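You operate a simulated robot arm through the tools that you are given. There is no shell and no other tool. Be economical: measure what you need, move in short steps, check, and stop when the job is done.

You are at the controls of a simulated robot arm. One attempt, no reset.

JOB
Set the tab on the green guide in the vice to the 20 mark and lock it.
Fine: free and tighten its screw with the red bench key, stand the key back in the grey stand, leave the guide clamped.

It is judged by the outcome, as a careful person would: the job done as asked, and still so three seconds after it is handed in. It fails if anything else is knocked over, pushed out of place, dropped, spilled or broken.

ROBOT AND FRAMES
A 7-joint arm with a two-finger parallel gripper on a trunk, on a base that drives. Base frame: it is fixed to the floor where the robot stands at the start and does not move with it; the origin is under the middle of the robot, x ahead of it, y to its left, z up; the surface under the hand at the start is at about z = 850. Readings come in mm, rad, newtons and seconds.
With the tool pointing down near the work surface it reaches from about 280 to 720 mm from the robot's upright axis, wherever it stands. Its first joint turns from -2.897 to 2.897 rad. Places, roughly: blue vice [500, -300, 900]; grey key stand [500, -100, 900]. Payload 1.57 kg.
The TCP is the grasp point between the finger pads, 30 mm short of the fingertips. In the tool frame z runs along the fingers and y along their closing line. Largest opening 80 mm; finger width 17, thickness 12; the body of the gripper, 40 by 82 mm, starts 80 mm behind the TCP.
Orientation is that of the tool frame in the base frame, as a unit quaternion [x, y, z, w]. With the fingers straight down and closing along the base's y, the tool's x points along the base's -x, its y along +y and its z along -z.

CONTROLS
- The arm moves only by the tool apply_moves. Its argument "series" is one flat list of numbers, 7 for each row, row after row: the shift along the base's x, y, z in m, then the turn, a rotation vector about the base's x, y, z in degrees, then the gripper command, from -1 (fully open) to 1 (shut), values between in proportion. In form: [x, y, z, rx, ry, rz, grip, x, y, z, rx, ry, rz, grip, ...]. A call has 1 to 10 rows; each row shifts and turns the commanded pose from where the row before left it. Each row takes 0.2 s and may step no farther than 50 mm and 0.15 rad from the row before; otherwise, or with a gripper value out of range, the whole call is refused. Where a pose cannot be reached the arm comes as near as it can. A force on the tool above 40 N (or 10 N above the force at the start of the call, whichever is more), or a blocked arm, ends the call early, and 0.2 s more pass. Each finger travels about 72 mm/s and halts on what it meets, pressing with about 33 N; the grip force reading is that of the motor and also rises with nothing between the fingers. The clock runs only during rows and for 0.2 s after the last one: add rows that do not move to give the fingers time. It gives the time, the measured TCP pose, the force on the tool (base axes), the opening and the grip force at its end, in the units of the frame above (readings bear some noise), with the torque about the TCP (base axes, N m) and any sound that the robot's microphone picked up, and new pictures: "pictures" is both (left out), scene, wrist or none.
- Cameras (640 x 400 px; columns grow to the right, rows downward): "scene" is now at [-2.7, 108.9, 1428.9]; the picture's right is [-0.33, -0.94, 0.00], its down [-0.45, 0.16, -0.88] and it looks along [0.83, -0.29, -0.48] (base axes); focal length 265 px, centre (320, 200). "wrist" rides on the gripper at [72, -7, -122] in the tool frame; the picture's right is [0.09, 1.00, 0.00], its down [-0.84, 0.08, -0.54] and it looks along [-0.54, 0.05, 0.84] (tool axes); focal length 238 px, centre (320, 200). There is no depth. A picture from a camera that has moved, and an enlarged one, comes with that camera's place and axes in the base frame and with its lens.
- lift_body(by): slides the trunk up (or, below 0, down) by that many mm; the arm and the scene camera ride with it, the base frame stays. It gives what a move gives, with no picture.
- steer(legs): drives the robot by 1 to 6 legs, each [ahead, left, turn to the left] in mm, mm and rad, along the robot's own axes; the way and the turn of a leg run together, so that a leg with both is an arc; at most 1500 mm and 3.142 rad a leg. The arm and the cameras ride along, it lands a little off, and it stops where it bumps. It gives what a move gives, and a new picture of the scene camera.
- aim_head(pan, tilt): turns the head with the scene camera to pan (to the left, within 1.501 rad either way) and tilt (down, from -0.506 to 1.204), counted from straight ahead of the robot. It gives what a move gives, and a new picture of the scene camera.
- close_up(camera, box): a new picture of the part [left, top, right, bottom] of that camera's present view, enlarged. No time passes.
- sign_off(): hands the job in; it is judged then, once.

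Work in short steps. Places have to be worked out from the pictures, the camera data and where the tool is seen: move nearer, look again, correct. Check each grasp and each placing, and mend what went wrong. You have 120 turns and 260 pictures in all, those below and enlarged ones among them. Open the gripper and draw the arm clear of the work before you hand the job in, unless the task says otherwise; then end with one line.

The tools are called after "Request:" as name(argument=value, ...) on one line, values as JSON. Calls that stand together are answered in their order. apply_moves: Moves the arm, as the interface text tells. Its arguments: {"type":"object","properties":{"series":{"type":"array","items":{"type":"number"}},"pictures":{"type":"string","enum":["both","scene","wrist","none"]}},"required":["series"]} The other tools are called the same way: lift_body (by) slides the trunk up or down; steer (legs) drives the base; aim_head (pan, tilt) turns the head that bears the scene camera; close_up (camera, box) takes an enlarged picture of a part of a camera's view; sign_off () hands the job in.

At the start:

```text
time_s: 0.0
ee_pos: [412.1, -1.3, 1296.4]
ee_rot: [-0.001, 1.0, 0.0, 0.0]
force: [0.7, -0.5, 0.0]
torque: [-0.02, 0.02, 0.01]
opening: 79.9
grasp_force: 0.0
trunk travel left (down, up): [-75.0, 40.0]
robot x, y, heading: [1.7, 0.5, 0.0]
head pan, tilt: [-0.339, 0.503]
```

scene: 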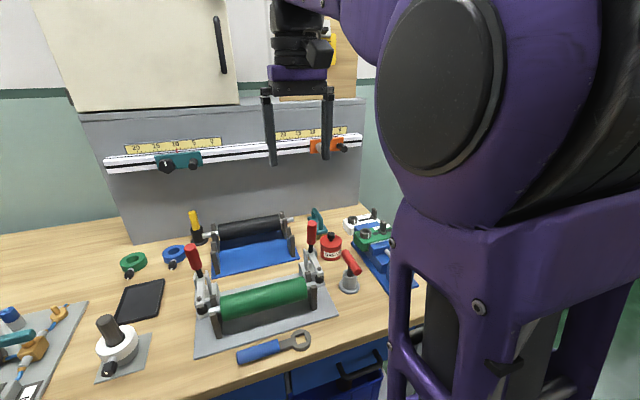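
wrist: 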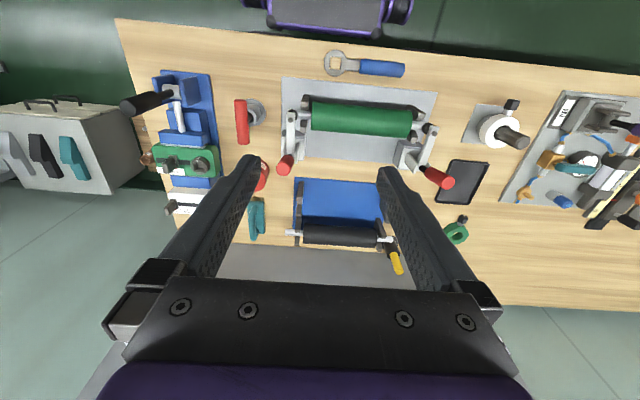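

The vice with the green guide is at right of the scene, the red key in its grey stand beside it. I take enlarged views of both.

Request:
close_up(camera="scene", box=[300, 190, 440, 300])

Request:
close_up(camera="wrist", box=[110, 60, 290, 220])

```text
3.64 times, centred on (370, 245) of scene
camera zoom: at [-2.7, 108.9, 1428.9], right [-0.33, -0.94, 0.0], down [-0.45, 0.16, -0.88], along [0.83, -0.29, -0.48], focal length 964 px, centre (138, 36)
```

zoom: 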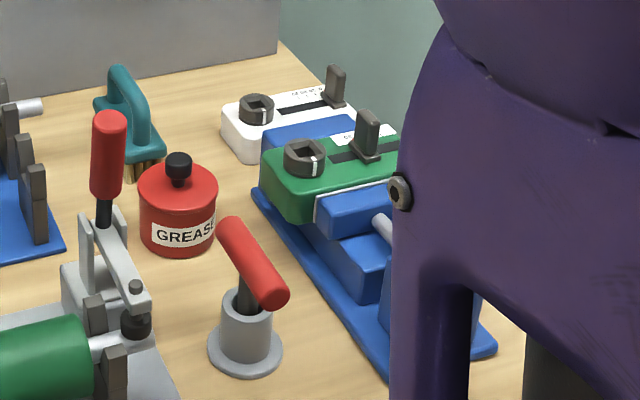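

```text
2.50 times, centred on (200, 140) of wrist
camera zoom: at [339.3, -8.0, 1416.7], right [-0.09, 1.0, 0.0], down [0.84, 0.08, 0.54], along [0.54, 0.05, -0.84], focal length 596 px, centre (620, 350)
```

zoom: 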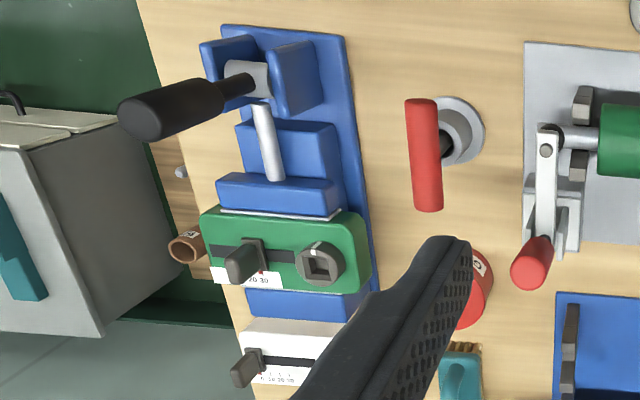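

I move the hand over between the stand and the vice, somewhat lower, for a closer look.

Request:
apply_moves(series=[0.008, -0.045, -0.015, 0, 0, 0, -1, 0.008, -0.045, -0.015, 0, 0, 0, -1, 0.008, -0.045, -0.015, 0, 0, 0, -1, 0.008, -0.045, -0.015, 0, 0, 0, -1, 0.008, -0.045, -0.015, 0, 0, 0, -1, 0, 0, 0, 0, 0, 0, -1])

Request:
aim_head(pan=-0.55, tilt=0.7)

```text
time_s: 1.4
ee_pos: [451.0, -227.7, 1220.9]
ee_rot: [0.0, 1.0, 0.0, 0.0]
force: [0.6, 0.5, -0.4]
torque: [0.01, 0.04, 0.0]
opening: 80.1
grasp_force: 0.1
trunk travel left (down, up): [-75.0, 40.0]
robot x, y, heading: [-3.5, 3.3, 0.002]
head pan, tilt: [-0.339, 0.503]
camera scene: at [-2.5, 108.7, 1428.9], right [-0.33, -0.94, 0.0], down [-0.45, 0.16, -0.88], along [0.83, -0.29, -0.48], focal length 265 px, centre (320, 200)
camera wrist: at [378.7, -233.4, 1341.8], right [-0.09, 1.0, 0.0], down [0.84, 0.08, 0.54], along [0.54, 0.05, -0.84], focal length 238 px, centre (320, 200)
```

scene: 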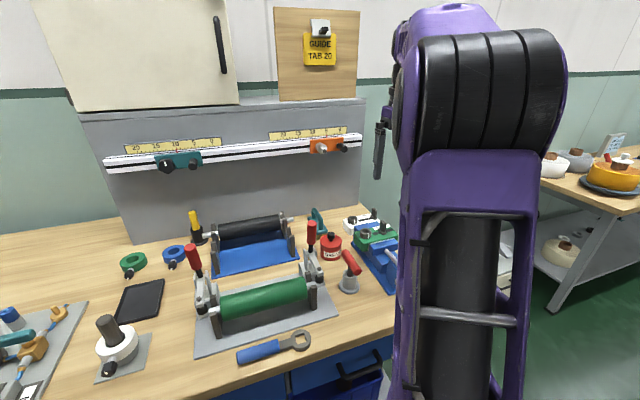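
wrist: 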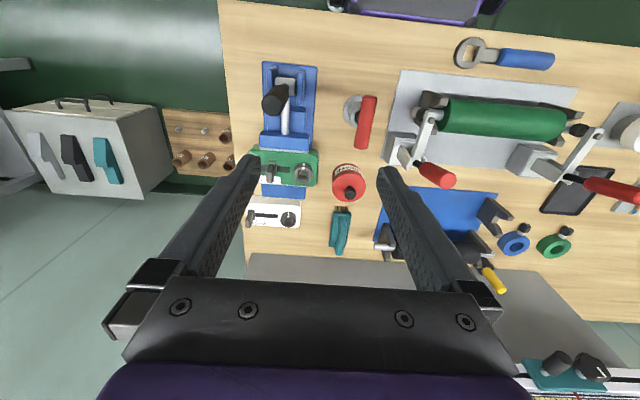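

```text
time_s: 2.1
ee_pos: [451.0, -226.6, 1220.2]
ee_rot: [0.0, 1.0, 0.0, 0.0]
force: [-0.9, 0.1, -0.5]
torque: [0.0, 0.0, -0.03]
opening: 80.0
grasp_force: 0.1
trunk travel left (down, up): [-75.0, 40.0]
robot x, y, heading: [2.3, -1.4, 0.003]
head pan, tilt: [-0.55, 0.7]
camera scene: at [-15.9, 94.7, 1411.5], right [-0.52, -0.85, 0.0], down [-0.55, 0.34, -0.77], along [0.65, -0.4, -0.64], focal length 265 px, centre (320, 200)
```

scene: 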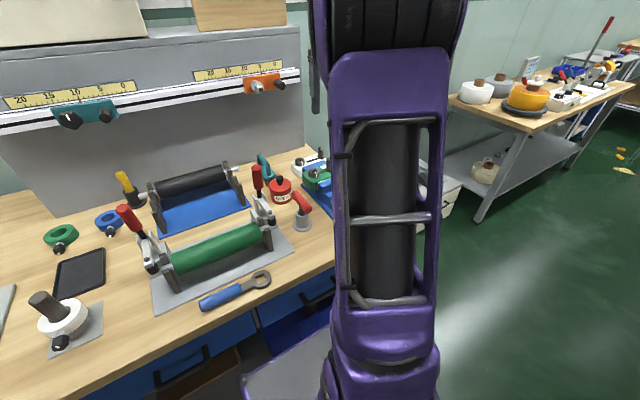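

The arm blocks the scene view of the vice; I drive 300 mm to the right so the vice and stand are to the left of the arm, then aim the head left.

Request:
steer(legs=[[0, -300, 0]])

Request:
aim_head(pan=0.0, tilt=0.75)

```text
time_s: 5.7
ee_pos: [448.9, -535.6, 1220.8]
ee_rot: [0.003, 1.0, 0.0, 0.0]
force: [-0.1, 0.2, -0.1]
torque: [0.01, 0.0, -0.02]
opening: 79.7
grasp_force: 0.0
trunk travel left (down, up): [-75.0, 40.0]
robot x, y, heading: [0.1, -305.0, -0.01]
head pan, tilt: [-0.55, 0.7]
camera scene: at [-16.4, -210.4, 1411.5], right [-0.53, -0.85, 0.0], down [-0.55, 0.34, -0.76], along [0.65, -0.4, -0.64], focal length 265 px, centre (320, 200)
```

scene: 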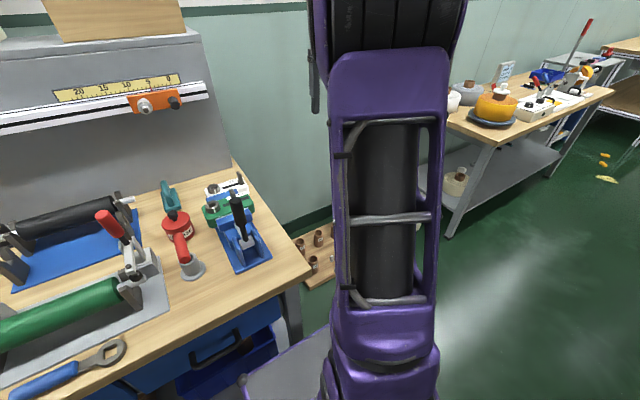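

```text
time_s: 6.6
ee_pos: [447.9, -535.0, 1220.9]
ee_rot: [0.004, 1.0, 0.0, 0.0]
force: [0.5, -0.1, 0.0]
torque: [-0.01, -0.01, -0.02]
opening: 80.2
grasp_force: 0.0
trunk travel left (down, up): [-75.0, 40.0]
robot x, y, heading: [1.3, -306.9, -0.01]
head pan, tilt: [0.0, 0.75]
camera scene: at [-5.6, -166.2, 1407.2], right [-0.01, -1.0, 0.0], down [-0.68, 0.01, -0.73], along [0.73, -0.01, -0.68], focal length 265 px, centre (320, 200)
```

scene: 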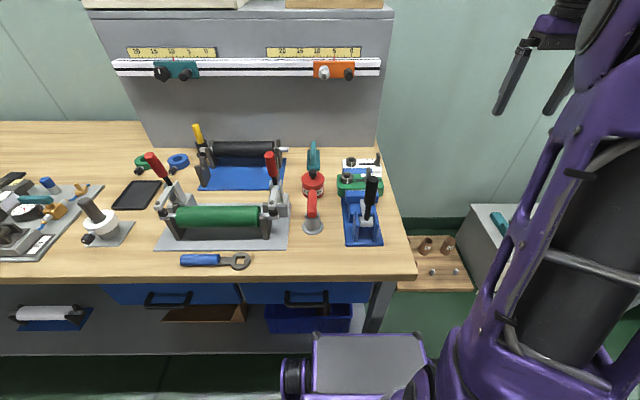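

Request:
close_up(camera="scene", box=[290, 140, 402, 250])

```text
3.64 times, centred on (346, 195) of scene
camera zoom: at [-5.6, -166.2, 1407.2], right [-0.01, -1.0, 0.0], down [-0.68, 0.01, -0.73], along [0.73, -0.01, -0.68], focal length 964 px, centre (226, 218)
```

zoom: 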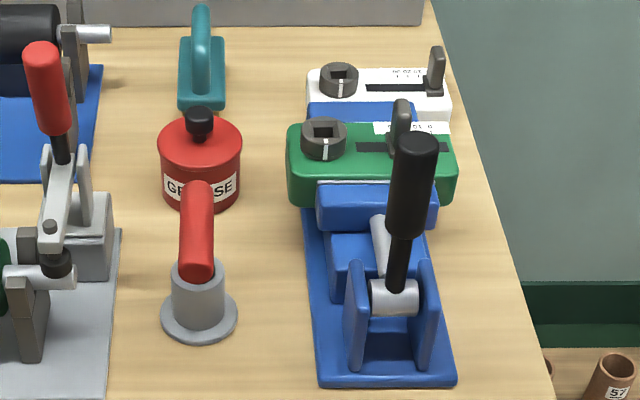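

The layout is clear now. I bring the hand above the stand and vice for near wrist views.

Request:
apply_moves(series=[-0.008, 0.045, -0.01, 0, 0, 0, -1, -0.008, 0.045, -0.01, 0, 0, 0, -1, -0.008, 0.045, -0.01, 0, 0, 0, -1, -0.008, 0.045, -0.01, 0, 0, 0, -1, -0.008, 0.045, -0.01, 0, 0, 0, -1, -0.008, 0.045, -0.01, 0, 0, 0, -1, -0.008, 0.045, -0.01, 0, 0, 0, -1, 0, 0.0, -0.01, 0, 0, 0, -1])

Request:
close_up(camera="wrist", box=[200, 40, 440, 200])

```text
time_s: 8.4
ee_pos: [393.9, -219.9, 1135.7]
ee_rot: [0.004, 1.0, 0.0, -0.005]
force: [-0.1, -0.2, 0.3]
torque: [-0.02, 0.02, -0.03]
opening: 80.1
grasp_force: 0.1
trunk travel left (down, up): [-75.0, 40.0]
robot x, y, heading: [0.8, -307.3, -0.009]
head pan, tilt: [0.0, 0.75]
camera scene: at [-4.2, -171.8, 1410.6], right [-0.08, -1.0, 0.0], down [-0.65, 0.05, -0.76], along [0.76, -0.06, -0.65], focal length 265 px, centre (320, 200)
camera wrist: at [322.2, -225.6, 1258.8], right [-0.08, 1.0, 0.0], down [0.84, 0.07, 0.53], along [0.53, 0.04, -0.85], focal length 238 px, centre (320, 200)
```

scene: 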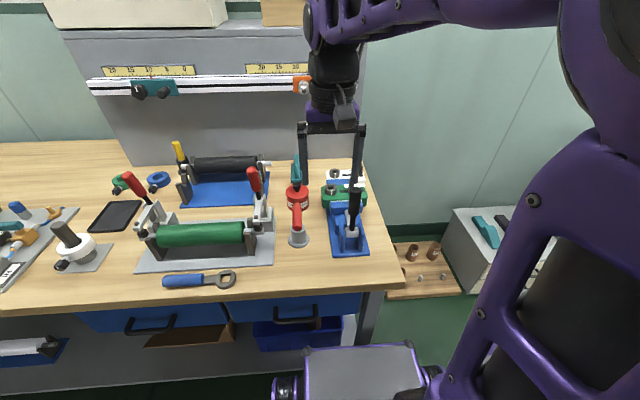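
wrist: 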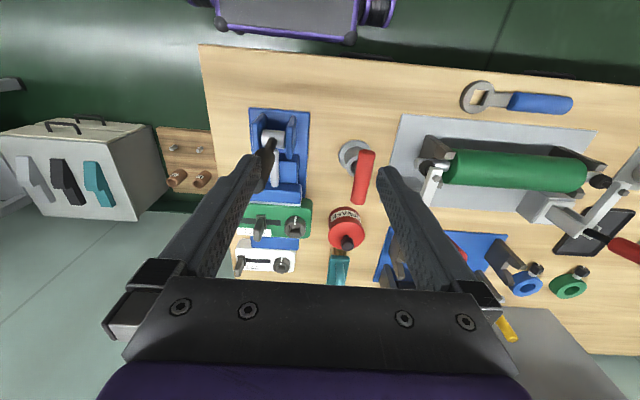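

```text
2.50 times, centred on (320, 120) of wrist
camera zoom: at [322.2, -225.6, 1258.8], right [-0.08, 1.0, 0.0], down [0.84, 0.07, 0.53], along [0.53, 0.04, -0.85], focal length 596 px, centre (320, 400)
```

zoom: 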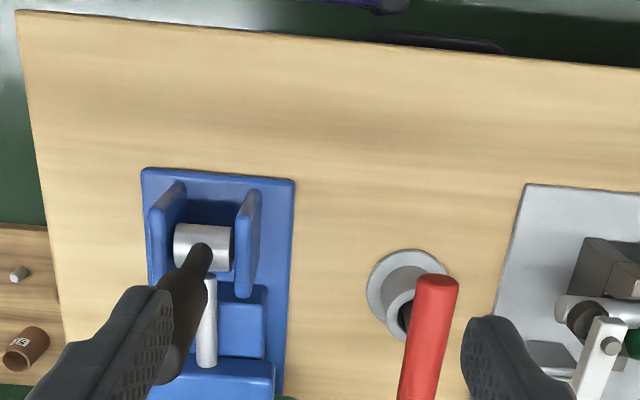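

Stand is near (478, -152), vice handle tip near (447, -289, 1041). I move to look at the guide from close up.

Request:
apply_moves(series=[0.035, -0.01, -0.01, 0, 0, 0, -1, 0.035, -0.01, -0.01, 0, 0, 0, -1, 0.035, -0.01, -0.02, 0, 0, 0, -1, 0, 0.0, -0.01, 0, 0, 0, -1], pictures="wrist")

Request:
close_up(camera="wrist", box=[220, 100, 400, 220])

```text
time_s: 9.4
ee_pos: [496.1, -249.3, 1090.4]
ee_rot: [0.004, 1.0, 0.001, 0.0]
force: [0.6, 0.2, -0.6]
torque: [-0.02, 0.03, 0.03]
opening: 80.1
grasp_force: 0.2
trunk travel left (down, up): [-75.0, 40.0]
robot x, y, heading: [-1.8, -302.7, -0.006]
head pan, tilt: [0.0, 0.75]
camera wrist: at [424.2, -255.7, 1211.8], right [-0.08, 1.0, 0.0], down [0.84, 0.07, 0.54], along [0.54, 0.05, -0.84], focal length 238 px, centre (320, 200)
```

wrist: 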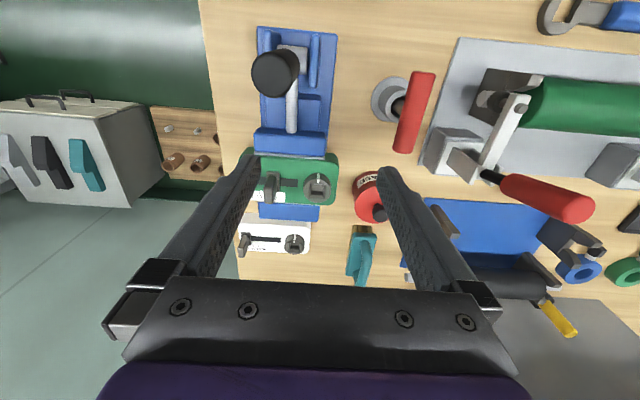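

```text
3.33 times, centred on (310, 160) of wrist
camera zoom: at [424.2, -255.7, 1211.8], right [-0.08, 1.0, 0.0], down [0.84, 0.07, 0.54], along [0.54, 0.05, -0.84], focal length 794 px, centre (353, 333)
```

zoom: 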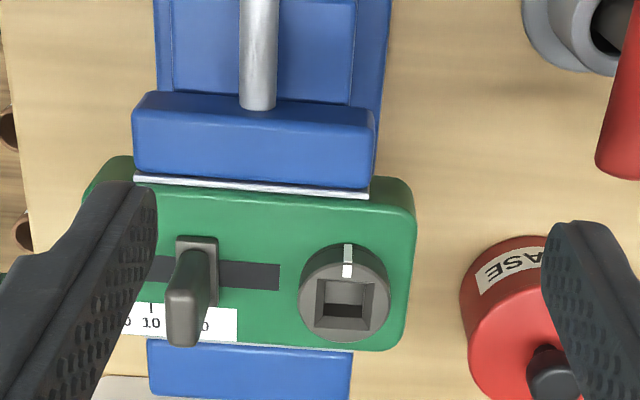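

The scale label is partly hidden by the finger; I shift the hand 55 mm to the right to read it.

Request:
apply_moves(series=[0.01, -0.03, 0, 0, 0, 0, -1, 0.015, -0.025, 0, 0, 0, 0, -1, 0, 0.0, 0, 0, 0, 0, -1], pictures="none")

Request:
close_up(camera="wrist", box=[260, 110, 420, 210])

```text
time_s: 10.2
ee_pos: [520.9, -304.9, 1092.7]
ee_rot: [0.004, 1.0, 0.0, -0.001]
force: [-0.3, -0.3, -0.5]
torque: [-0.04, 0.03, 0.0]
opening: 80.1
grasp_force: 0.0
trunk travel left (down, up): [-75.0, 40.0]
robot x, y, heading: [-3.1, -305.6, -0.006]
head pan, tilt: [0.0, 0.75]
```

```text
4.00 times, centred on (340, 160) of wrist
camera zoom: at [448.8, -311.5, 1213.0], right [-0.08, 1.0, 0.0], down [0.84, 0.07, 0.54], along [0.54, 0.05, -0.84], focal length 953 px, centre (240, 360)
```

zoom: 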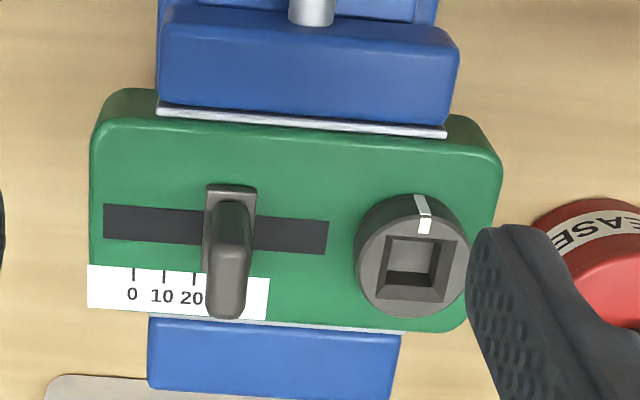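

The scale reads 0, 10, 20 left to right and the tab stands near 30, so it must go about 10 mm toward -y. Socket is about (577, -245, 949). Now I look at the key from above the stand.

Request:
apply_moves(series=[-0.02, 0.04, 0, 0, 0, 0, -1, -0.02, 0.04, 0, 0, 0, 0, -1, -0.02, 0.04, 0, 0, 0, 0, -1, -0.02, 0.035, 0, 0, 0, 0, -1, 0, 0.0, 0, 0, 0, 0, -1], pictures="scene")

Request:
close_up(camera="wrist", box=[240, 40, 400, 200])

Request:
close_up(camera="scene", box=[260, 180, 380, 260])

```text
time_s: 11.4
ee_pos: [443.1, -150.9, 1090.8]
ee_rot: [0.004, 1.0, 0.0, 0.001]
force: [-0.5, 0.2, 0.1]
torque: [-0.01, 0.0, 0.01]
opening: 80.1
grasp_force: 0.1
trunk travel left (down, up): [-75.0, 40.0]
robot x, y, heading: [0.3, -303.9, -0.008]
head pan, tilt: [0.0, 0.75]
camera scene: at [-5.7, -166.0, 1407.2], right [-0.01, -1.0, 0.0], down [-0.68, 0.01, -0.73], along [0.73, -0.01, -0.68], focal length 265 px, centre (320, 200)
```

scene: 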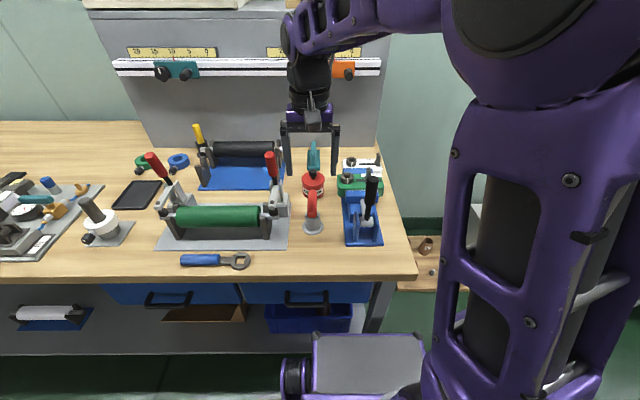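

```text
2.50 times, centred on (320, 120) of wrist
camera zoom: at [370.5, -156.4, 1211.0], right [-0.08, 1.0, 0.0], down [0.84, 0.07, 0.54], along [0.54, 0.04, -0.84], focal length 596 px, centre (320, 400)
```

zoom: 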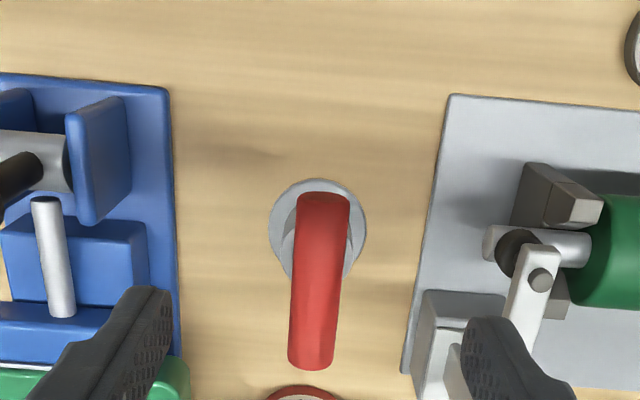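

```text
5.00 times, centred on (320, 220) of scene
camera zoom: at [-5.7, -166.0, 1407.2], right [-0.01, -1.0, 0.0], down [-0.68, 0.01, -0.73], along [0.73, -0.01, -0.68], focal length 1325 px, centre (320, 100)
```

zoom: 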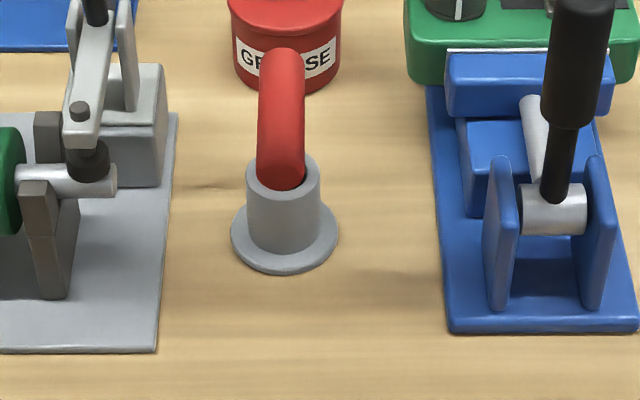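

Handle axis measured about z = 953, x 440–504, y -152, over the stand at (477, -152). I line up above with a 50 mm opening and check before descending.

Request:
apply_moves(series=[0.017, 0, -0.02, 0, 0, 0, -0.25, 0.015, -0.001, -0.04, 0, 0, 0, -0.25, 0, 0.0, -0.02, 0, 0, 0, -0.25, 0, 0.0, 0, 0, 0, 0, -0.25])

Request:
close_up(camera="scene", box=[260, 160, 380, 240])

```text
time_s: 12.4
ee_pos: [474.6, -150.1, 1007.4]
ee_rot: [0.005, 1.0, 0.0, 0.001]
force: [-0.7, 0.2, 0.6]
torque: [0.02, -0.03, -0.01]
opening: 50.0
grasp_force: 0.2
trunk travel left (down, up): [-75.0, 40.0]
robot x, y, heading: [-0.8, -306.2, -0.009]
head pan, tilt: [0.0, 0.75]
camera scene: at [-5.6, -166.1, 1407.2], right [-0.01, -1.0, 0.0], down [-0.68, 0.01, -0.73], along [0.73, -0.01, -0.68], focal length 265 px, centre (320, 200)
camera wrist: at [401.6, -156.3, 1129.1], right [-0.08, 1.0, 0.0], down [0.84, 0.07, 0.54], along [0.54, 0.05, -0.84], focal length 238 px, centre (320, 200)
```

scene: 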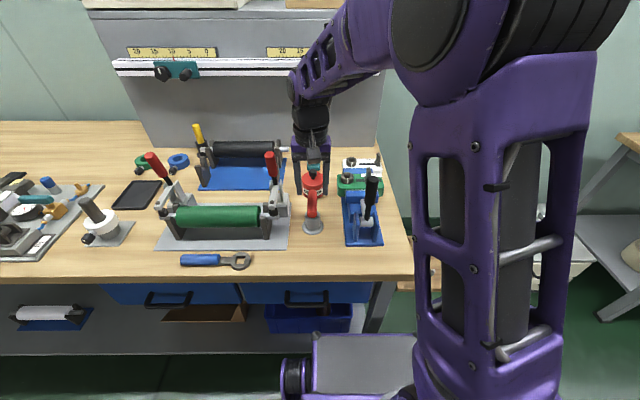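
wrist: 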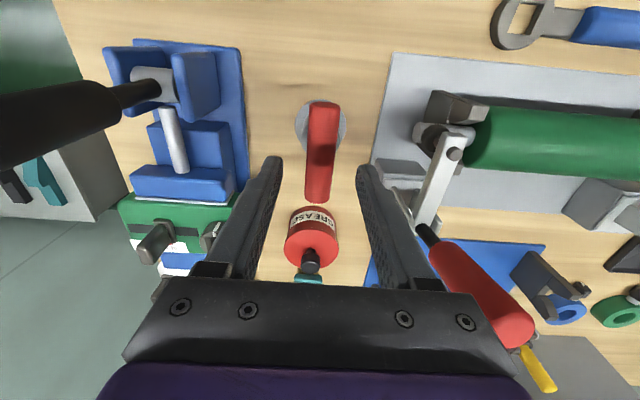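

```text
5.00 times, centred on (320, 200) of scene
camera zoom: at [-5.6, -166.1, 1407.2], right [-0.01, -1.0, 0.0], down [-0.68, 0.01, -0.73], along [0.73, -0.01, -0.68], focal length 1325 px, centre (320, 200)
```

zoom: 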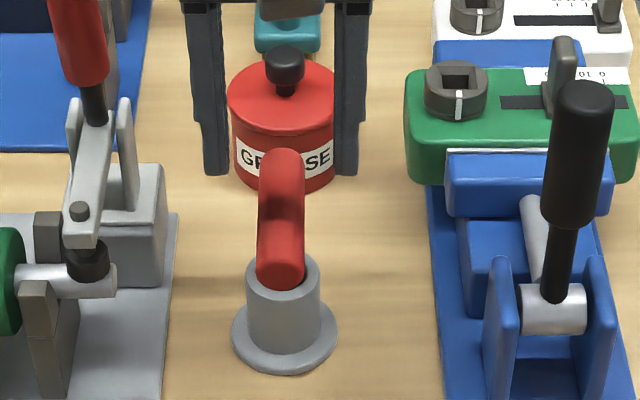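

The fingers straddle the handle symmetrically. I descend 57 mm and close.

Request:
apply_moves(series=[0, 0, -0.03, 0, 0, 0, -0.25, 0, 0, -0.027, 0, 0, 0, -0.25, 0, 0.0, 0, 0, 0, 0, -0.25, 0, 0.0, 0, 0, 0, 0, 1, 0, 0.0, 0, 0, 0, 0, 1, 0, 0.0, 0, 0, 0, 0, 1])

Request:
close_up(camera="scene", box=[260, 160, 380, 240])

```text
time_s: 13.8
ee_pos: [474.6, -150.2, 953.7]
ee_rot: [0.004, 1.0, 0.001, 0.0]
force: [0.7, -0.2, -0.1]
torque: [0.02, 0.06, 0.01]
opening: 23.1
grasp_force: 33.1
trunk travel left (down, up): [-75.0, 40.0]
robot x, y, heading: [-0.3, -303.6, -0.004]
head pan, tilt: [0.0, 0.75]
camera scene: at [-5.5, -166.1, 1407.2], right [-0.01, -1.0, 0.0], down [-0.68, 0.01, -0.73], along [0.73, -0.01, -0.68], focal length 265 px, centre (320, 200)
camera wrist: at [402.0, -156.2, 1073.7], right [-0.08, 1.0, 0.0], down [0.84, 0.07, 0.54], along [0.54, 0.05, -0.84], focal length 238 px, centre (320, 200)
```

scene: 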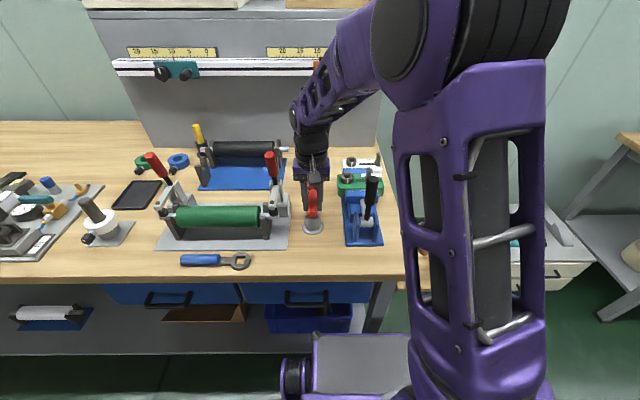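
wrist: 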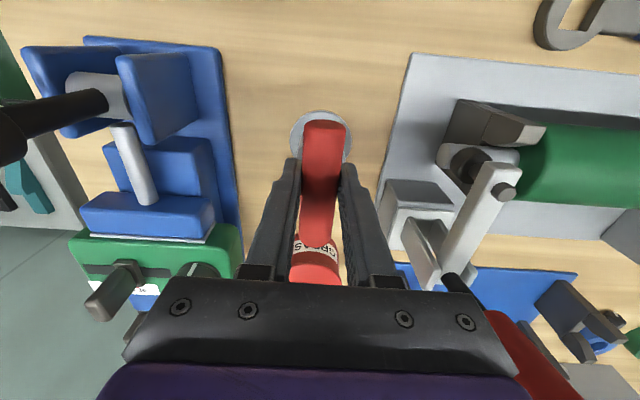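

```text
5.00 times, centred on (320, 200) of scene
camera zoom: at [-5.5, -166.1, 1407.2], right [-0.01, -1.0, 0.0], down [-0.68, 0.01, -0.73], along [0.73, -0.01, -0.68], focal length 1325 px, centre (320, 200)
```

zoom: 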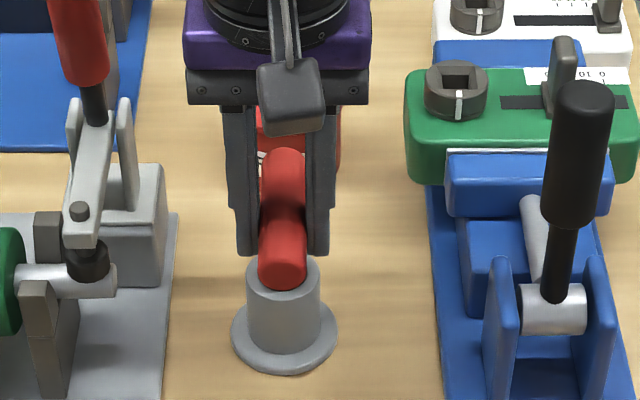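

Gripped at 23 mm opening with the pose (474.6, -150.2, 953.7), which I'll reuse for returning. I lift straight up.

Request:
apply_moves(series=[0, 0, 0.02, 0, 0, 0, 1, 0, 0, 0.03, 0, 0, 0, 1, 0, 0.0, 0.035, 0, 0, 0, 1, 0, 0.0, 0.035, 0, 0, 0, 1, 0, 0.0, 0, 0, 0, 0, 1])

Request:
close_up(camera="scene", box=[250, 140, 370, 240])

```text
time_s: 15.0
ee_pos: [476.0, -150.1, 1074.1]
ee_rot: [0.004, 1.0, 0.0, 0.001]
force: [-0.3, -0.4, -0.9]
torque: [0.03, 0.02, 0.03]
opening: 22.9
grasp_force: 33.3
trunk travel left (down, up): [-75.0, 40.0]
robot x, y, heading: [-0.3, -303.1, -0.007]
head pan, tilt: [0.0, 0.75]
camera scene: at [-5.6, -166.1, 1407.2], right [-0.01, -1.0, 0.0], down [-0.68, 0.01, -0.73], along [0.73, -0.01, -0.68], focal length 265 px, centre (320, 200)
camera wrist: at [403.1, -156.5, 1194.6], right [-0.08, 1.0, 0.0], down [0.84, 0.07, 0.54], along [0.54, 0.05, -0.84], focal length 238 px, centre (320, 200)
```

scene: 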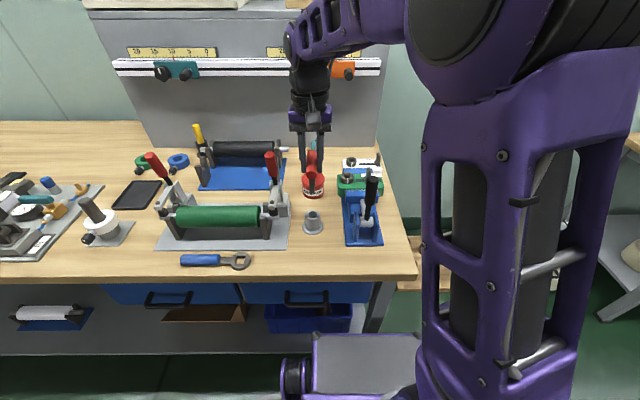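
wrist: 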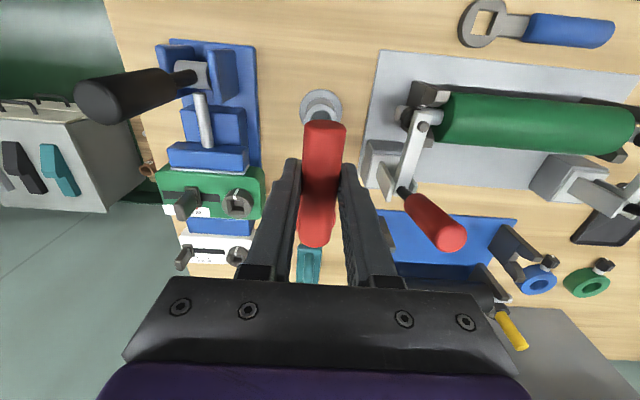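

```text
4.00 times, centred on (310, 190) of scene
camera zoom: at [-5.6, -166.1, 1407.2], right [-0.01, -1.0, 0.0], down [-0.68, 0.01, -0.73], along [0.73, -0.01, -0.68], focal length 1060 px, centre (360, 240)
```

zoom: 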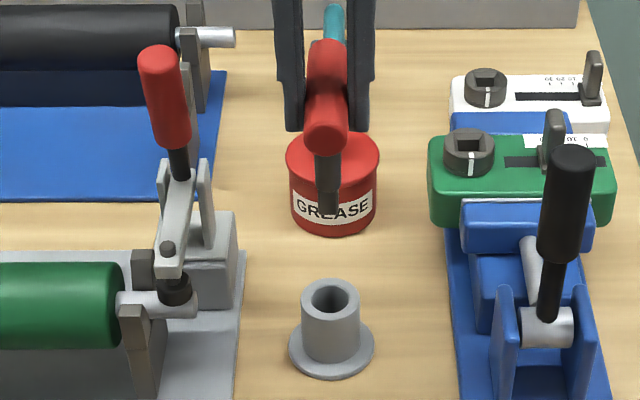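

Key is out cleanly, tip about 92 mm below the grasp point. I carry it over the socket, staying high.

Request:
apply_moves(series=[0.025, -0.023, 0.015, 0, 0, 0, 1, 0.025, -0.023, 0, 0, 0, 0, 1, 0.025, -0.024, 0, 0, 0, 0, 1, 0.0245, -0.0235, 0, 0, 0, 0, 1, 0, 0.0, 0, 0, 0, 0, 1])

Request:
close_up(camera="scene", box=[310, 140, 400, 200])

Request:
close_up(camera="wrist", box=[240, 80, 400, 200])

```text
time_s: 16.2
ee_pos: [577.0, -245.7, 1088.7]
ee_rot: [0.005, 1.0, 0.0, 0.0]
force: [-0.5, -0.2, -1.1]
torque: [0.0, -0.01, 0.01]
opening: 23.0
grasp_force: 33.0
trunk travel left (down, up): [-75.0, 40.0]
robot x, y, heading: [-5.6, -308.8, -0.005]
head pan, tilt: [0.0, 0.75]
camera scene: at [-5.4, -166.2, 1407.2], right [-0.01, -1.0, 0.0], down [-0.68, 0.01, -0.73], along [0.73, -0.01, -0.68], focal length 265 px, centre (320, 200)
camera wrist: at [503.2, -250.8, 1210.5], right [-0.08, 1.0, 0.0], down [0.84, 0.07, 0.54], along [0.54, 0.05, -0.84], focal length 238 px, centre (320, 200)
```

scene: 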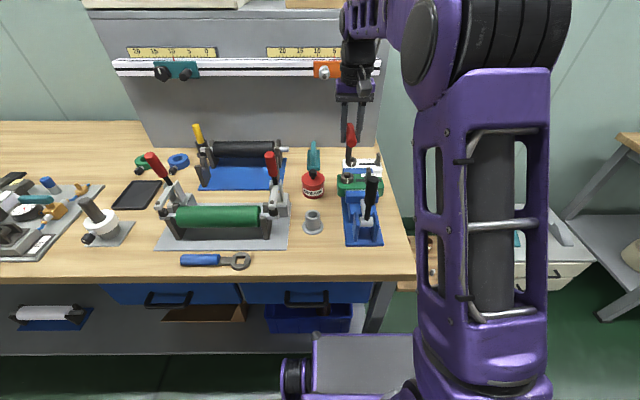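
wrist: 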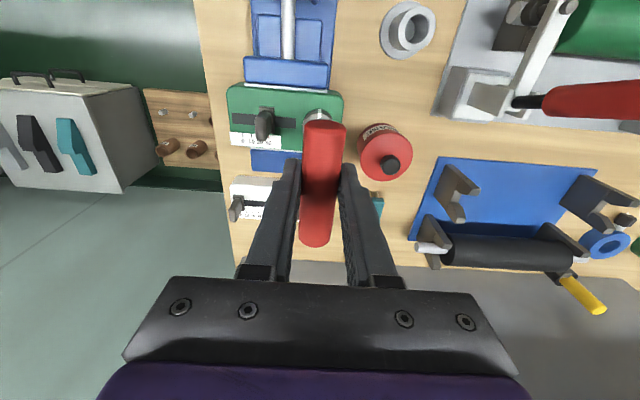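

```text
6.67 times, centred on (355, 170) of scene
camera zoom: at [-5.4, -166.2, 1407.2], right [-0.01, -1.0, 0.0], down [-0.68, 0.01, -0.73], along [0.73, -0.01, -0.68], focal length 1767 px, centre (87, 400)
```

zoom: 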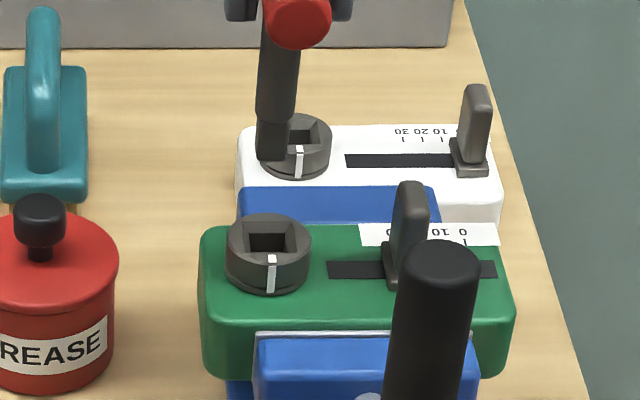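

```text
3.33 times, centred on (320, 140) of wrist
camera zoom: at [503.2, -250.8, 1210.5], right [-0.08, 1.0, 0.0], down [0.84, 0.07, 0.54], along [0.54, 0.05, -0.84], focal length 794 px, centre (320, 400)
```

zoom: 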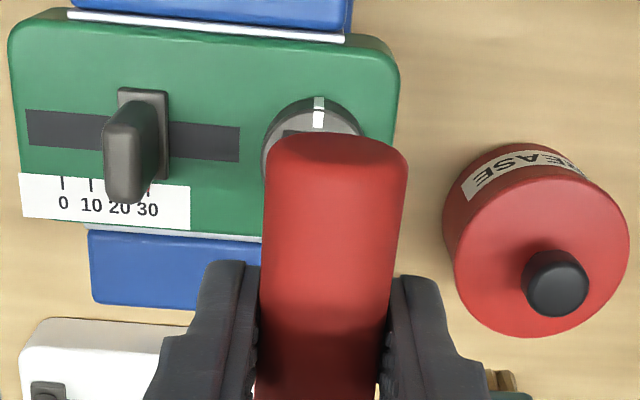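

Tip is around 48 mm above the socket; I lower 38 mm so that tip and socket can be compared directly.

Request:
apply_moves(series=[0, 0, -0.02, 0, 0, 0, 1, 0, 0, -0.018, 0, 0, 0, 1, 0, 0.0, 0, 0, 0, 0, 1], pictures="none")

Request:
close_up(camera="scene", box=[320, 150, 380, 200])

Request:
close_up(camera="wrist", box=[240, 80, 400, 180])

```text
time_s: 17.0
ee_pos: [574.6, -245.5, 1052.0]
ee_rot: [0.005, 1.0, 0.0, 0.0]
force: [0.4, 0.0, -1.5]
torque: [-0.01, 0.03, 0.04]
opening: 23.0
grasp_force: 33.0
trunk travel left (down, up): [-75.0, 40.0]
robot x, y, heading: [-0.2, -306.9, -0.005]
head pan, tilt: [0.0, 0.75]
```

```text
8.00 times, centred on (350, 175) of scene
camera zoom: at [-5.5, -166.1, 1407.2], right [-0.01, -1.0, 0.0], down [-0.68, 0.01, -0.73], along [0.73, -0.01, -0.68], focal length 2120 px, centre (80, 400)
```

zoom: 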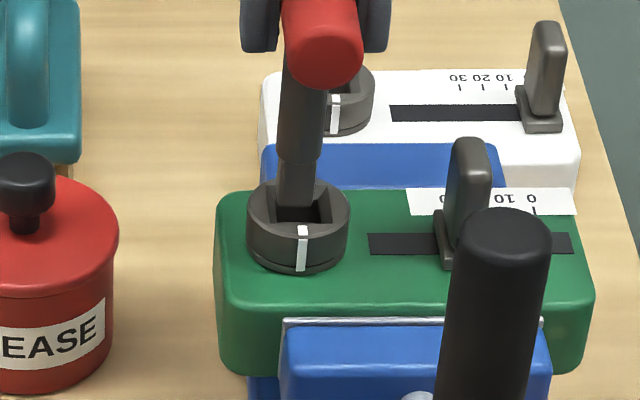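

```text
4.00 times, centred on (320, 130) of wrist
camera zoom: at [501.3, -251.0, 1172.5], right [-0.08, 1.0, 0.0], down [0.84, 0.07, 0.54], along [0.54, 0.05, -0.84], focal length 953 px, centre (320, 480)
```

zoom: 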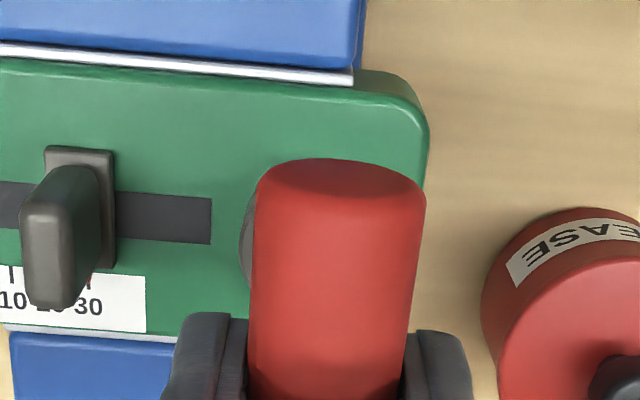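

Request:
close_up(camera="scene", box=[343, 168, 373, 188])

```text
16.00 times, centred on (358, 178) of scene
camera zoom: at [-5.5, -166.1, 1407.2], right [-0.01, -1.0, 0.0], down [-0.68, 0.01, -0.73], along [0.73, -0.01, -0.68], focal length 4240 px, centre (-288, 552)
```

zoom: 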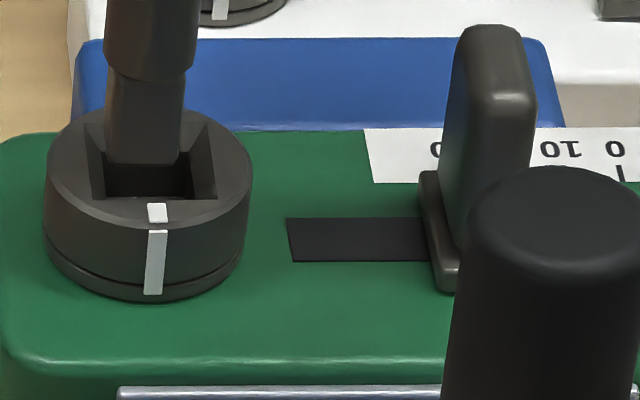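

The tip is about 2 mm toward +y from the hole centre and maybe a few mm short in x. I correct and lower 7 mm, then compare again.

Request:
apply_moves(series=[0.002, -0.002, 0, 0, 0, 0, 1, 0, 0, -0.007, 0, 0, 0, 1, 0, 0.0, 0, 0, 0, 0, 1], pictures="none")

Request:
close_up(camera="scene", box=[343, 168, 373, 188])

```text
time_s: 17.8
ee_pos: [575.2, -247.7, 1045.1]
ee_rot: [0.004, 1.0, -0.001, -0.001]
force: [0.6, 0.1, -2.3]
torque: [-0.03, -0.01, 0.0]
opening: 22.8
grasp_force: 32.8
trunk travel left (down, up): [-75.0, 40.0]
robot x, y, heading: [-1.0, -306.7, -0.007]
head pan, tilt: [0.0, 0.75]
```

```text
16.00 times, centred on (358, 178) of scene
camera zoom: at [-5.5, -166.1, 1407.2], right [-0.01, -1.0, 0.0], down [-0.68, 0.01, -0.73], along [0.73, -0.01, -0.68], focal length 4240 px, centre (-288, 552)
```

zoom: 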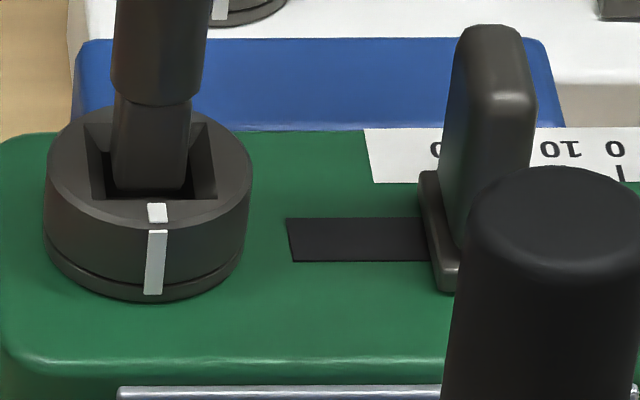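

Y is centred now and the tip is nearly at the rim. I move 1 mm further in x and lower slowly, watching the force.

Request:
apply_moves(series=[0.001, 0, -0.002, 0, 0, 0, 1, 0, 0, -0.002, 0, 0, 0, 1, 0, 0.0, 0, 0, 0, 0, 1], pictures="none")

Request:
close_up(camera="scene", box=[343, 168, 373, 188])

```text
time_s: 18.6
ee_pos: [576.8, -244.8, 1040.7]
ee_rot: [0.004, 1.0, 0.0, 0.0]
force: [-3.7, -0.1, 4.6]
torque: [0.02, 0.28, -0.01]
opening: 23.1
grasp_force: 32.3
trunk travel left (down, up): [-75.0, 40.0]
robot x, y, heading: [-3.1, -308.1, -0.009]
head pan, tilt: [0.0, 0.75]
```

```text
16.00 times, centred on (358, 178) of scene
camera zoom: at [-6.3, -166.2, 1407.3], right [-0.01, -1.0, 0.0], down [-0.68, 0.01, -0.73], along [0.73, -0.01, -0.68], focal length 4240 px, centre (-288, 552)
```

zoom: 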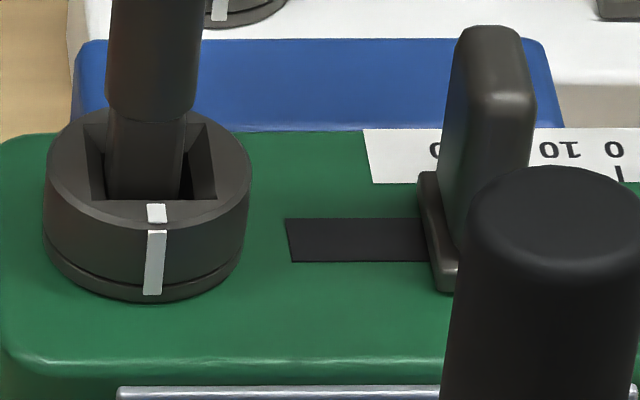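

Light contact with a push toward -x: the tip touches the far chamfer and sits ~1.5 mm left. I back up 2 mm, correct, and try again.

Request:
apply_moves(series=[0, 0, 0.002, 0, 0, 0, 1, -0.0015, -0.0015, 0, 0, 0, 0, 1, 0, 0, -0.002, 0, 0, 0, 1, 0, 0.0, -0.002, 0, 0, 0, 1, 0, 0.0, -0.001, 0, 0, 0, 1], pictures="none")

Request:
close_up(camera="scene", box=[343, 168, 373, 188])

```text
time_s: 19.8
ee_pos: [576.1, -247.5, 1036.8]
ee_rot: [0.005, 1.0, -0.001, 0.0]
force: [-0.2, 0.5, -0.7]
torque: [0.02, 0.0, 0.06]
opening: 23.2
grasp_force: 32.5
trunk travel left (down, up): [-75.0, 40.0]
robot x, y, heading: [-0.9, -307.4, -0.002]
head pan, tilt: [0.0, 0.75]
```

```text
16.00 times, centred on (358, 178) of scene
camera zoom: at [-5.5, -166.1, 1407.2], right [-0.01, -1.0, 0.0], down [-0.68, 0.01, -0.73], along [0.73, -0.01, -0.68], focal length 4240 px, centre (-288, 552)
```

zoom: 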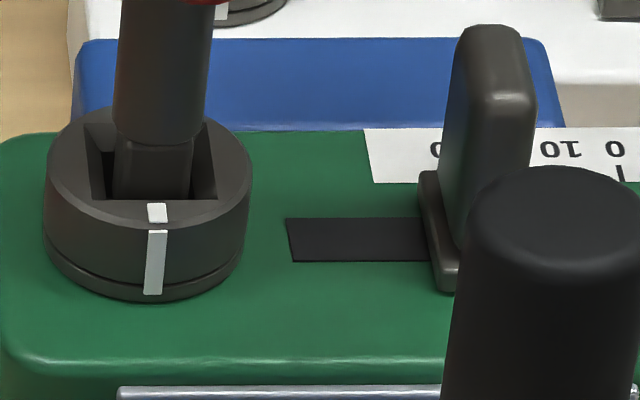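

No force now and the tip is in the hole. I continue down in small steps.

Request:
apply_moves(series=[0, 0, -0.003, 0, 0, 0, 1, 0, 0, -0.003, 0, 0, 0, 1, 0, 0, -0.002, 0, 0, 0, 1, 0, 0, 0, 0, 0, 0, 1], pictures="none")

Request:
close_up(camera="scene", box=[343, 168, 373, 188])

```text
time_s: 20.9
ee_pos: [574.4, -248.3, 1034.4]
ee_rot: [0.004, 1.0, 0.0, 0.005]
force: [-7.0, -0.6, 15.1]
torque: [-0.11, 0.59, 0.02]
opening: 23.0
grasp_force: 33.3
trunk travel left (down, up): [-75.0, 40.0]
robot x, y, heading: [-2.7, -304.0, -0.006]
head pan, tilt: [0.0, 0.75]
stopped in row 4: the force on the tool passed its limit at 41 N (the readings are from after the stop); the commanded pose is now the measured one
```

```text
16.00 times, centred on (358, 178) of scene
camera zoom: at [-7.7, -166.3, 1406.8], right [-0.01, -1.0, 0.0], down [-0.68, 0.01, -0.73], along [0.73, -0.01, -0.68], focal length 4240 px, centre (-288, 552)
```

zoom: 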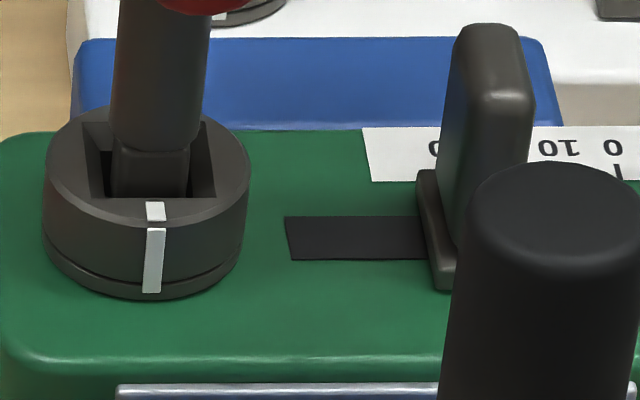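

Contact pushing toward -x again, so the tip is on the far chamfer. I lift 3 mm, shift -1.5 mm in x and lower gently.

Request:
apply_moves(series=[0, 0, 0.003, 0, 0, 0, 1, -0.0015, 0, 0, 0, 0, 0, 1, 0, 0, -0.002, 0, 0, 0, 1, 0, 0, -0.002, 0, 0, 0, 1, 0, 0, -0.001, 0, 0, 0, 1, 0, 0, 0, 0, 0, 0, 1], pictures="none")

Request:
close_up(camera="scene", box=[343, 168, 373, 188])

```text
time_s: 22.3
ee_pos: [575.8, -247.8, 1034.5]
ee_rot: [0.003, 1.0, 0.002, 0.009]
force: [0.2, 2.1, 37.9]
torque: [0.2, -0.24, 0.0]
opening: 23.0
grasp_force: 33.5
trunk travel left (down, up): [-75.0, 40.0]
robot x, y, heading: [-3.9, -305.5, -0.005]
head pan, tilt: [0.0, 0.75]
```

```text
16.00 times, centred on (358, 178) of scene
camera zoom: at [-8.3, -166.2, 1407.6], right [-0.01, -1.0, 0.0], down [-0.68, 0.01, -0.73], along [0.73, -0.01, -0.68], focal length 4240 px, centre (-288, 552)
```

zoom: 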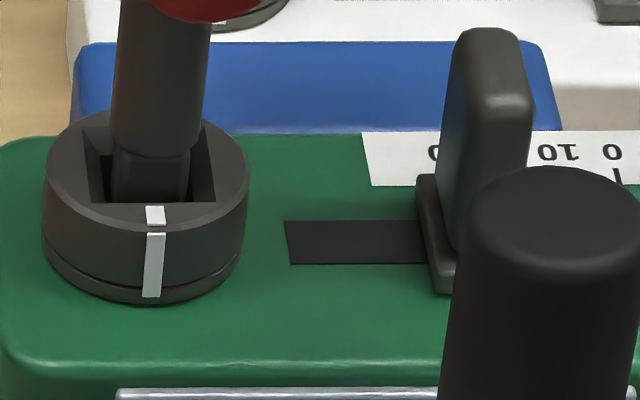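

At z≈1034 the tip is ~12 mm inside the rim, with purely vertical force: bottomed. I relieve the press by 1.5 mm and check.

Request:
apply_moves(series=[0, 0, 0.0015, 0, 0, 0, 1, 0, 0, 0, 0, 0, 0, 1], pictures="none")

Request:
close_up(camera="scene", box=[335, 148, 383, 188])

Request:
close_up(camera="wrist", box=[200, 60, 420, 200])

```text
time_s: 22.9
ee_pos: [574.8, -248.8, 1033.5]
ee_rot: [0.003, 1.0, 0.002, 0.008]
force: [2.6, 2.2, 31.4]
torque: [0.22, -0.39, 0.04]
opening: 23.2
grasp_force: 33.0
trunk travel left (down, up): [-75.0, 40.0]
robot x, y, heading: [2.6, -302.5, -0.005]
head pan, tilt: [0.0, 0.75]
```

```text
10.00 times, centred on (359, 168) of scene
camera zoom: at [-7.7, -166.1, 1407.2], right [-0.01, -1.0, 0.0], down [-0.68, 0.01, -0.73], along [0.73, -0.01, -0.68], focal length 2650 px, centre (-70, 520)
```

zoom: 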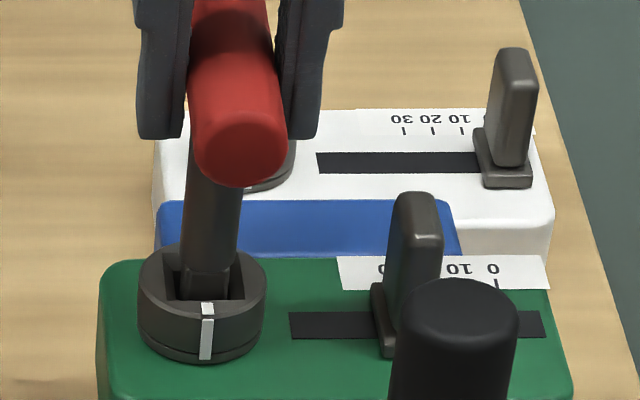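

```text
2.86 times, centred on (310, 130) of wrist
camera zoom: at [500.4, -254.1, 1154.1], right [-0.08, 1.0, 0.0], down [0.83, 0.07, 0.55], along [0.55, 0.05, -0.83], focal length 681 px, centre (349, 400)
```

zoom: 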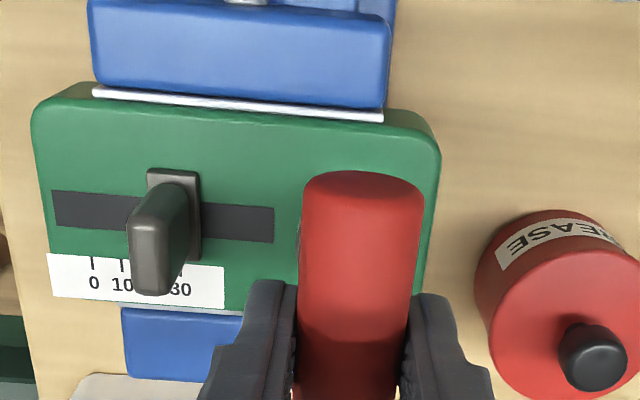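

I relieve a bit more and then try a small counter-clockwise turn, watching torque, sound and the socket's white mark.

Request:
apply_moves(series=[0, 0, 0.002, 0, 0, 0, 1, 0, 0, 0, 0, 0, 7, 1, 0, 0, 0, 0, 0, 7, 1, 0, 0, 0, 0, 0, 0, 1], pictures="none")

Request:
close_up(camera="scene", box=[335, 148, 383, 188])

```text
time_s: 23.9
ee_pos: [573.8, -250.6, 1032.6]
ee_rot: [-0.119, 0.993, 0.0, 0.003]
force: [0.3, -1.9, 19.1]
torque: [-0.25, -0.12, 0.02]
opening: 23.1
grasp_force: 32.6
trunk travel left (down, up): [-75.0, 40.0]
robot x, y, heading: [-3.7, -305.0, -0.007]
head pan, tilt: [0.0, 0.75]
```

```text
10.00 times, centred on (359, 168) of scene
camera zoom: at [-7.1, -166.5, 1407.2], right [-0.01, -1.0, 0.0], down [-0.68, 0.01, -0.73], along [0.73, -0.01, -0.68], focal length 2650 px, centre (-70, 520)
```

zoom: 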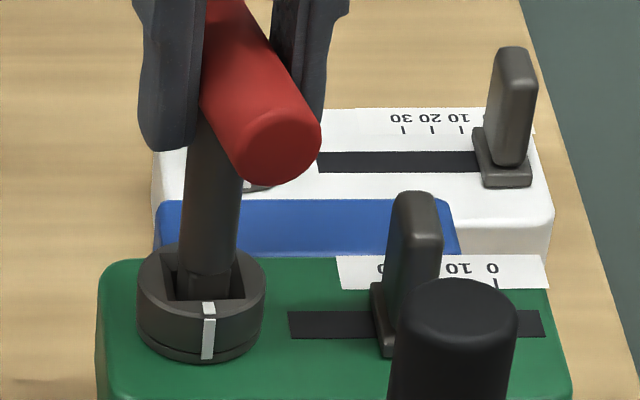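

The handle has turned 14° with no torque and the mark barely moved; perhaps play. I continue a bit.

Request:
apply_moves(series=[0, 0, 0.001, 0, 0, 7, 1, 0, 0, 0, 0, 0, 7, 1, 0, 0, 0, 0, 0, 0, 1], pictures="none")

Request:
close_up(camera="scene", box=[343, 168, 373, 188])

```text
time_s: 24.7
ee_pos: [574.9, -249.5, 1034.8]
ee_rot: [-0.238, 0.971, 0.002, 0.003]
force: [3.1, -7.3, 8.8]
torque: [-0.61, -0.22, -0.06]
opening: 23.0
grasp_force: 33.1
trunk travel left (down, up): [-75.0, 40.0]
robot x, y, heading: [-1.7, -299.9, -0.007]
head pan, tilt: [0.0, 0.75]
```

```text
16.00 times, centred on (358, 178) of scene
camera zoom: at [-6.1, -166.8, 1407.2], right [-0.01, -1.0, 0.0], down [-0.68, 0.01, -0.73], along [0.73, -0.01, -0.68], focal length 4240 px, centre (-288, 552)
```

zoom: 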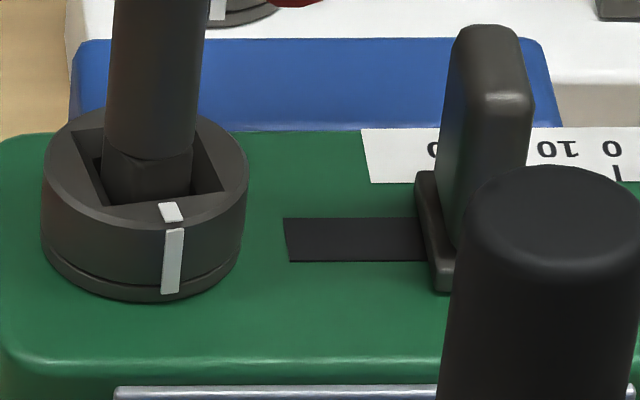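

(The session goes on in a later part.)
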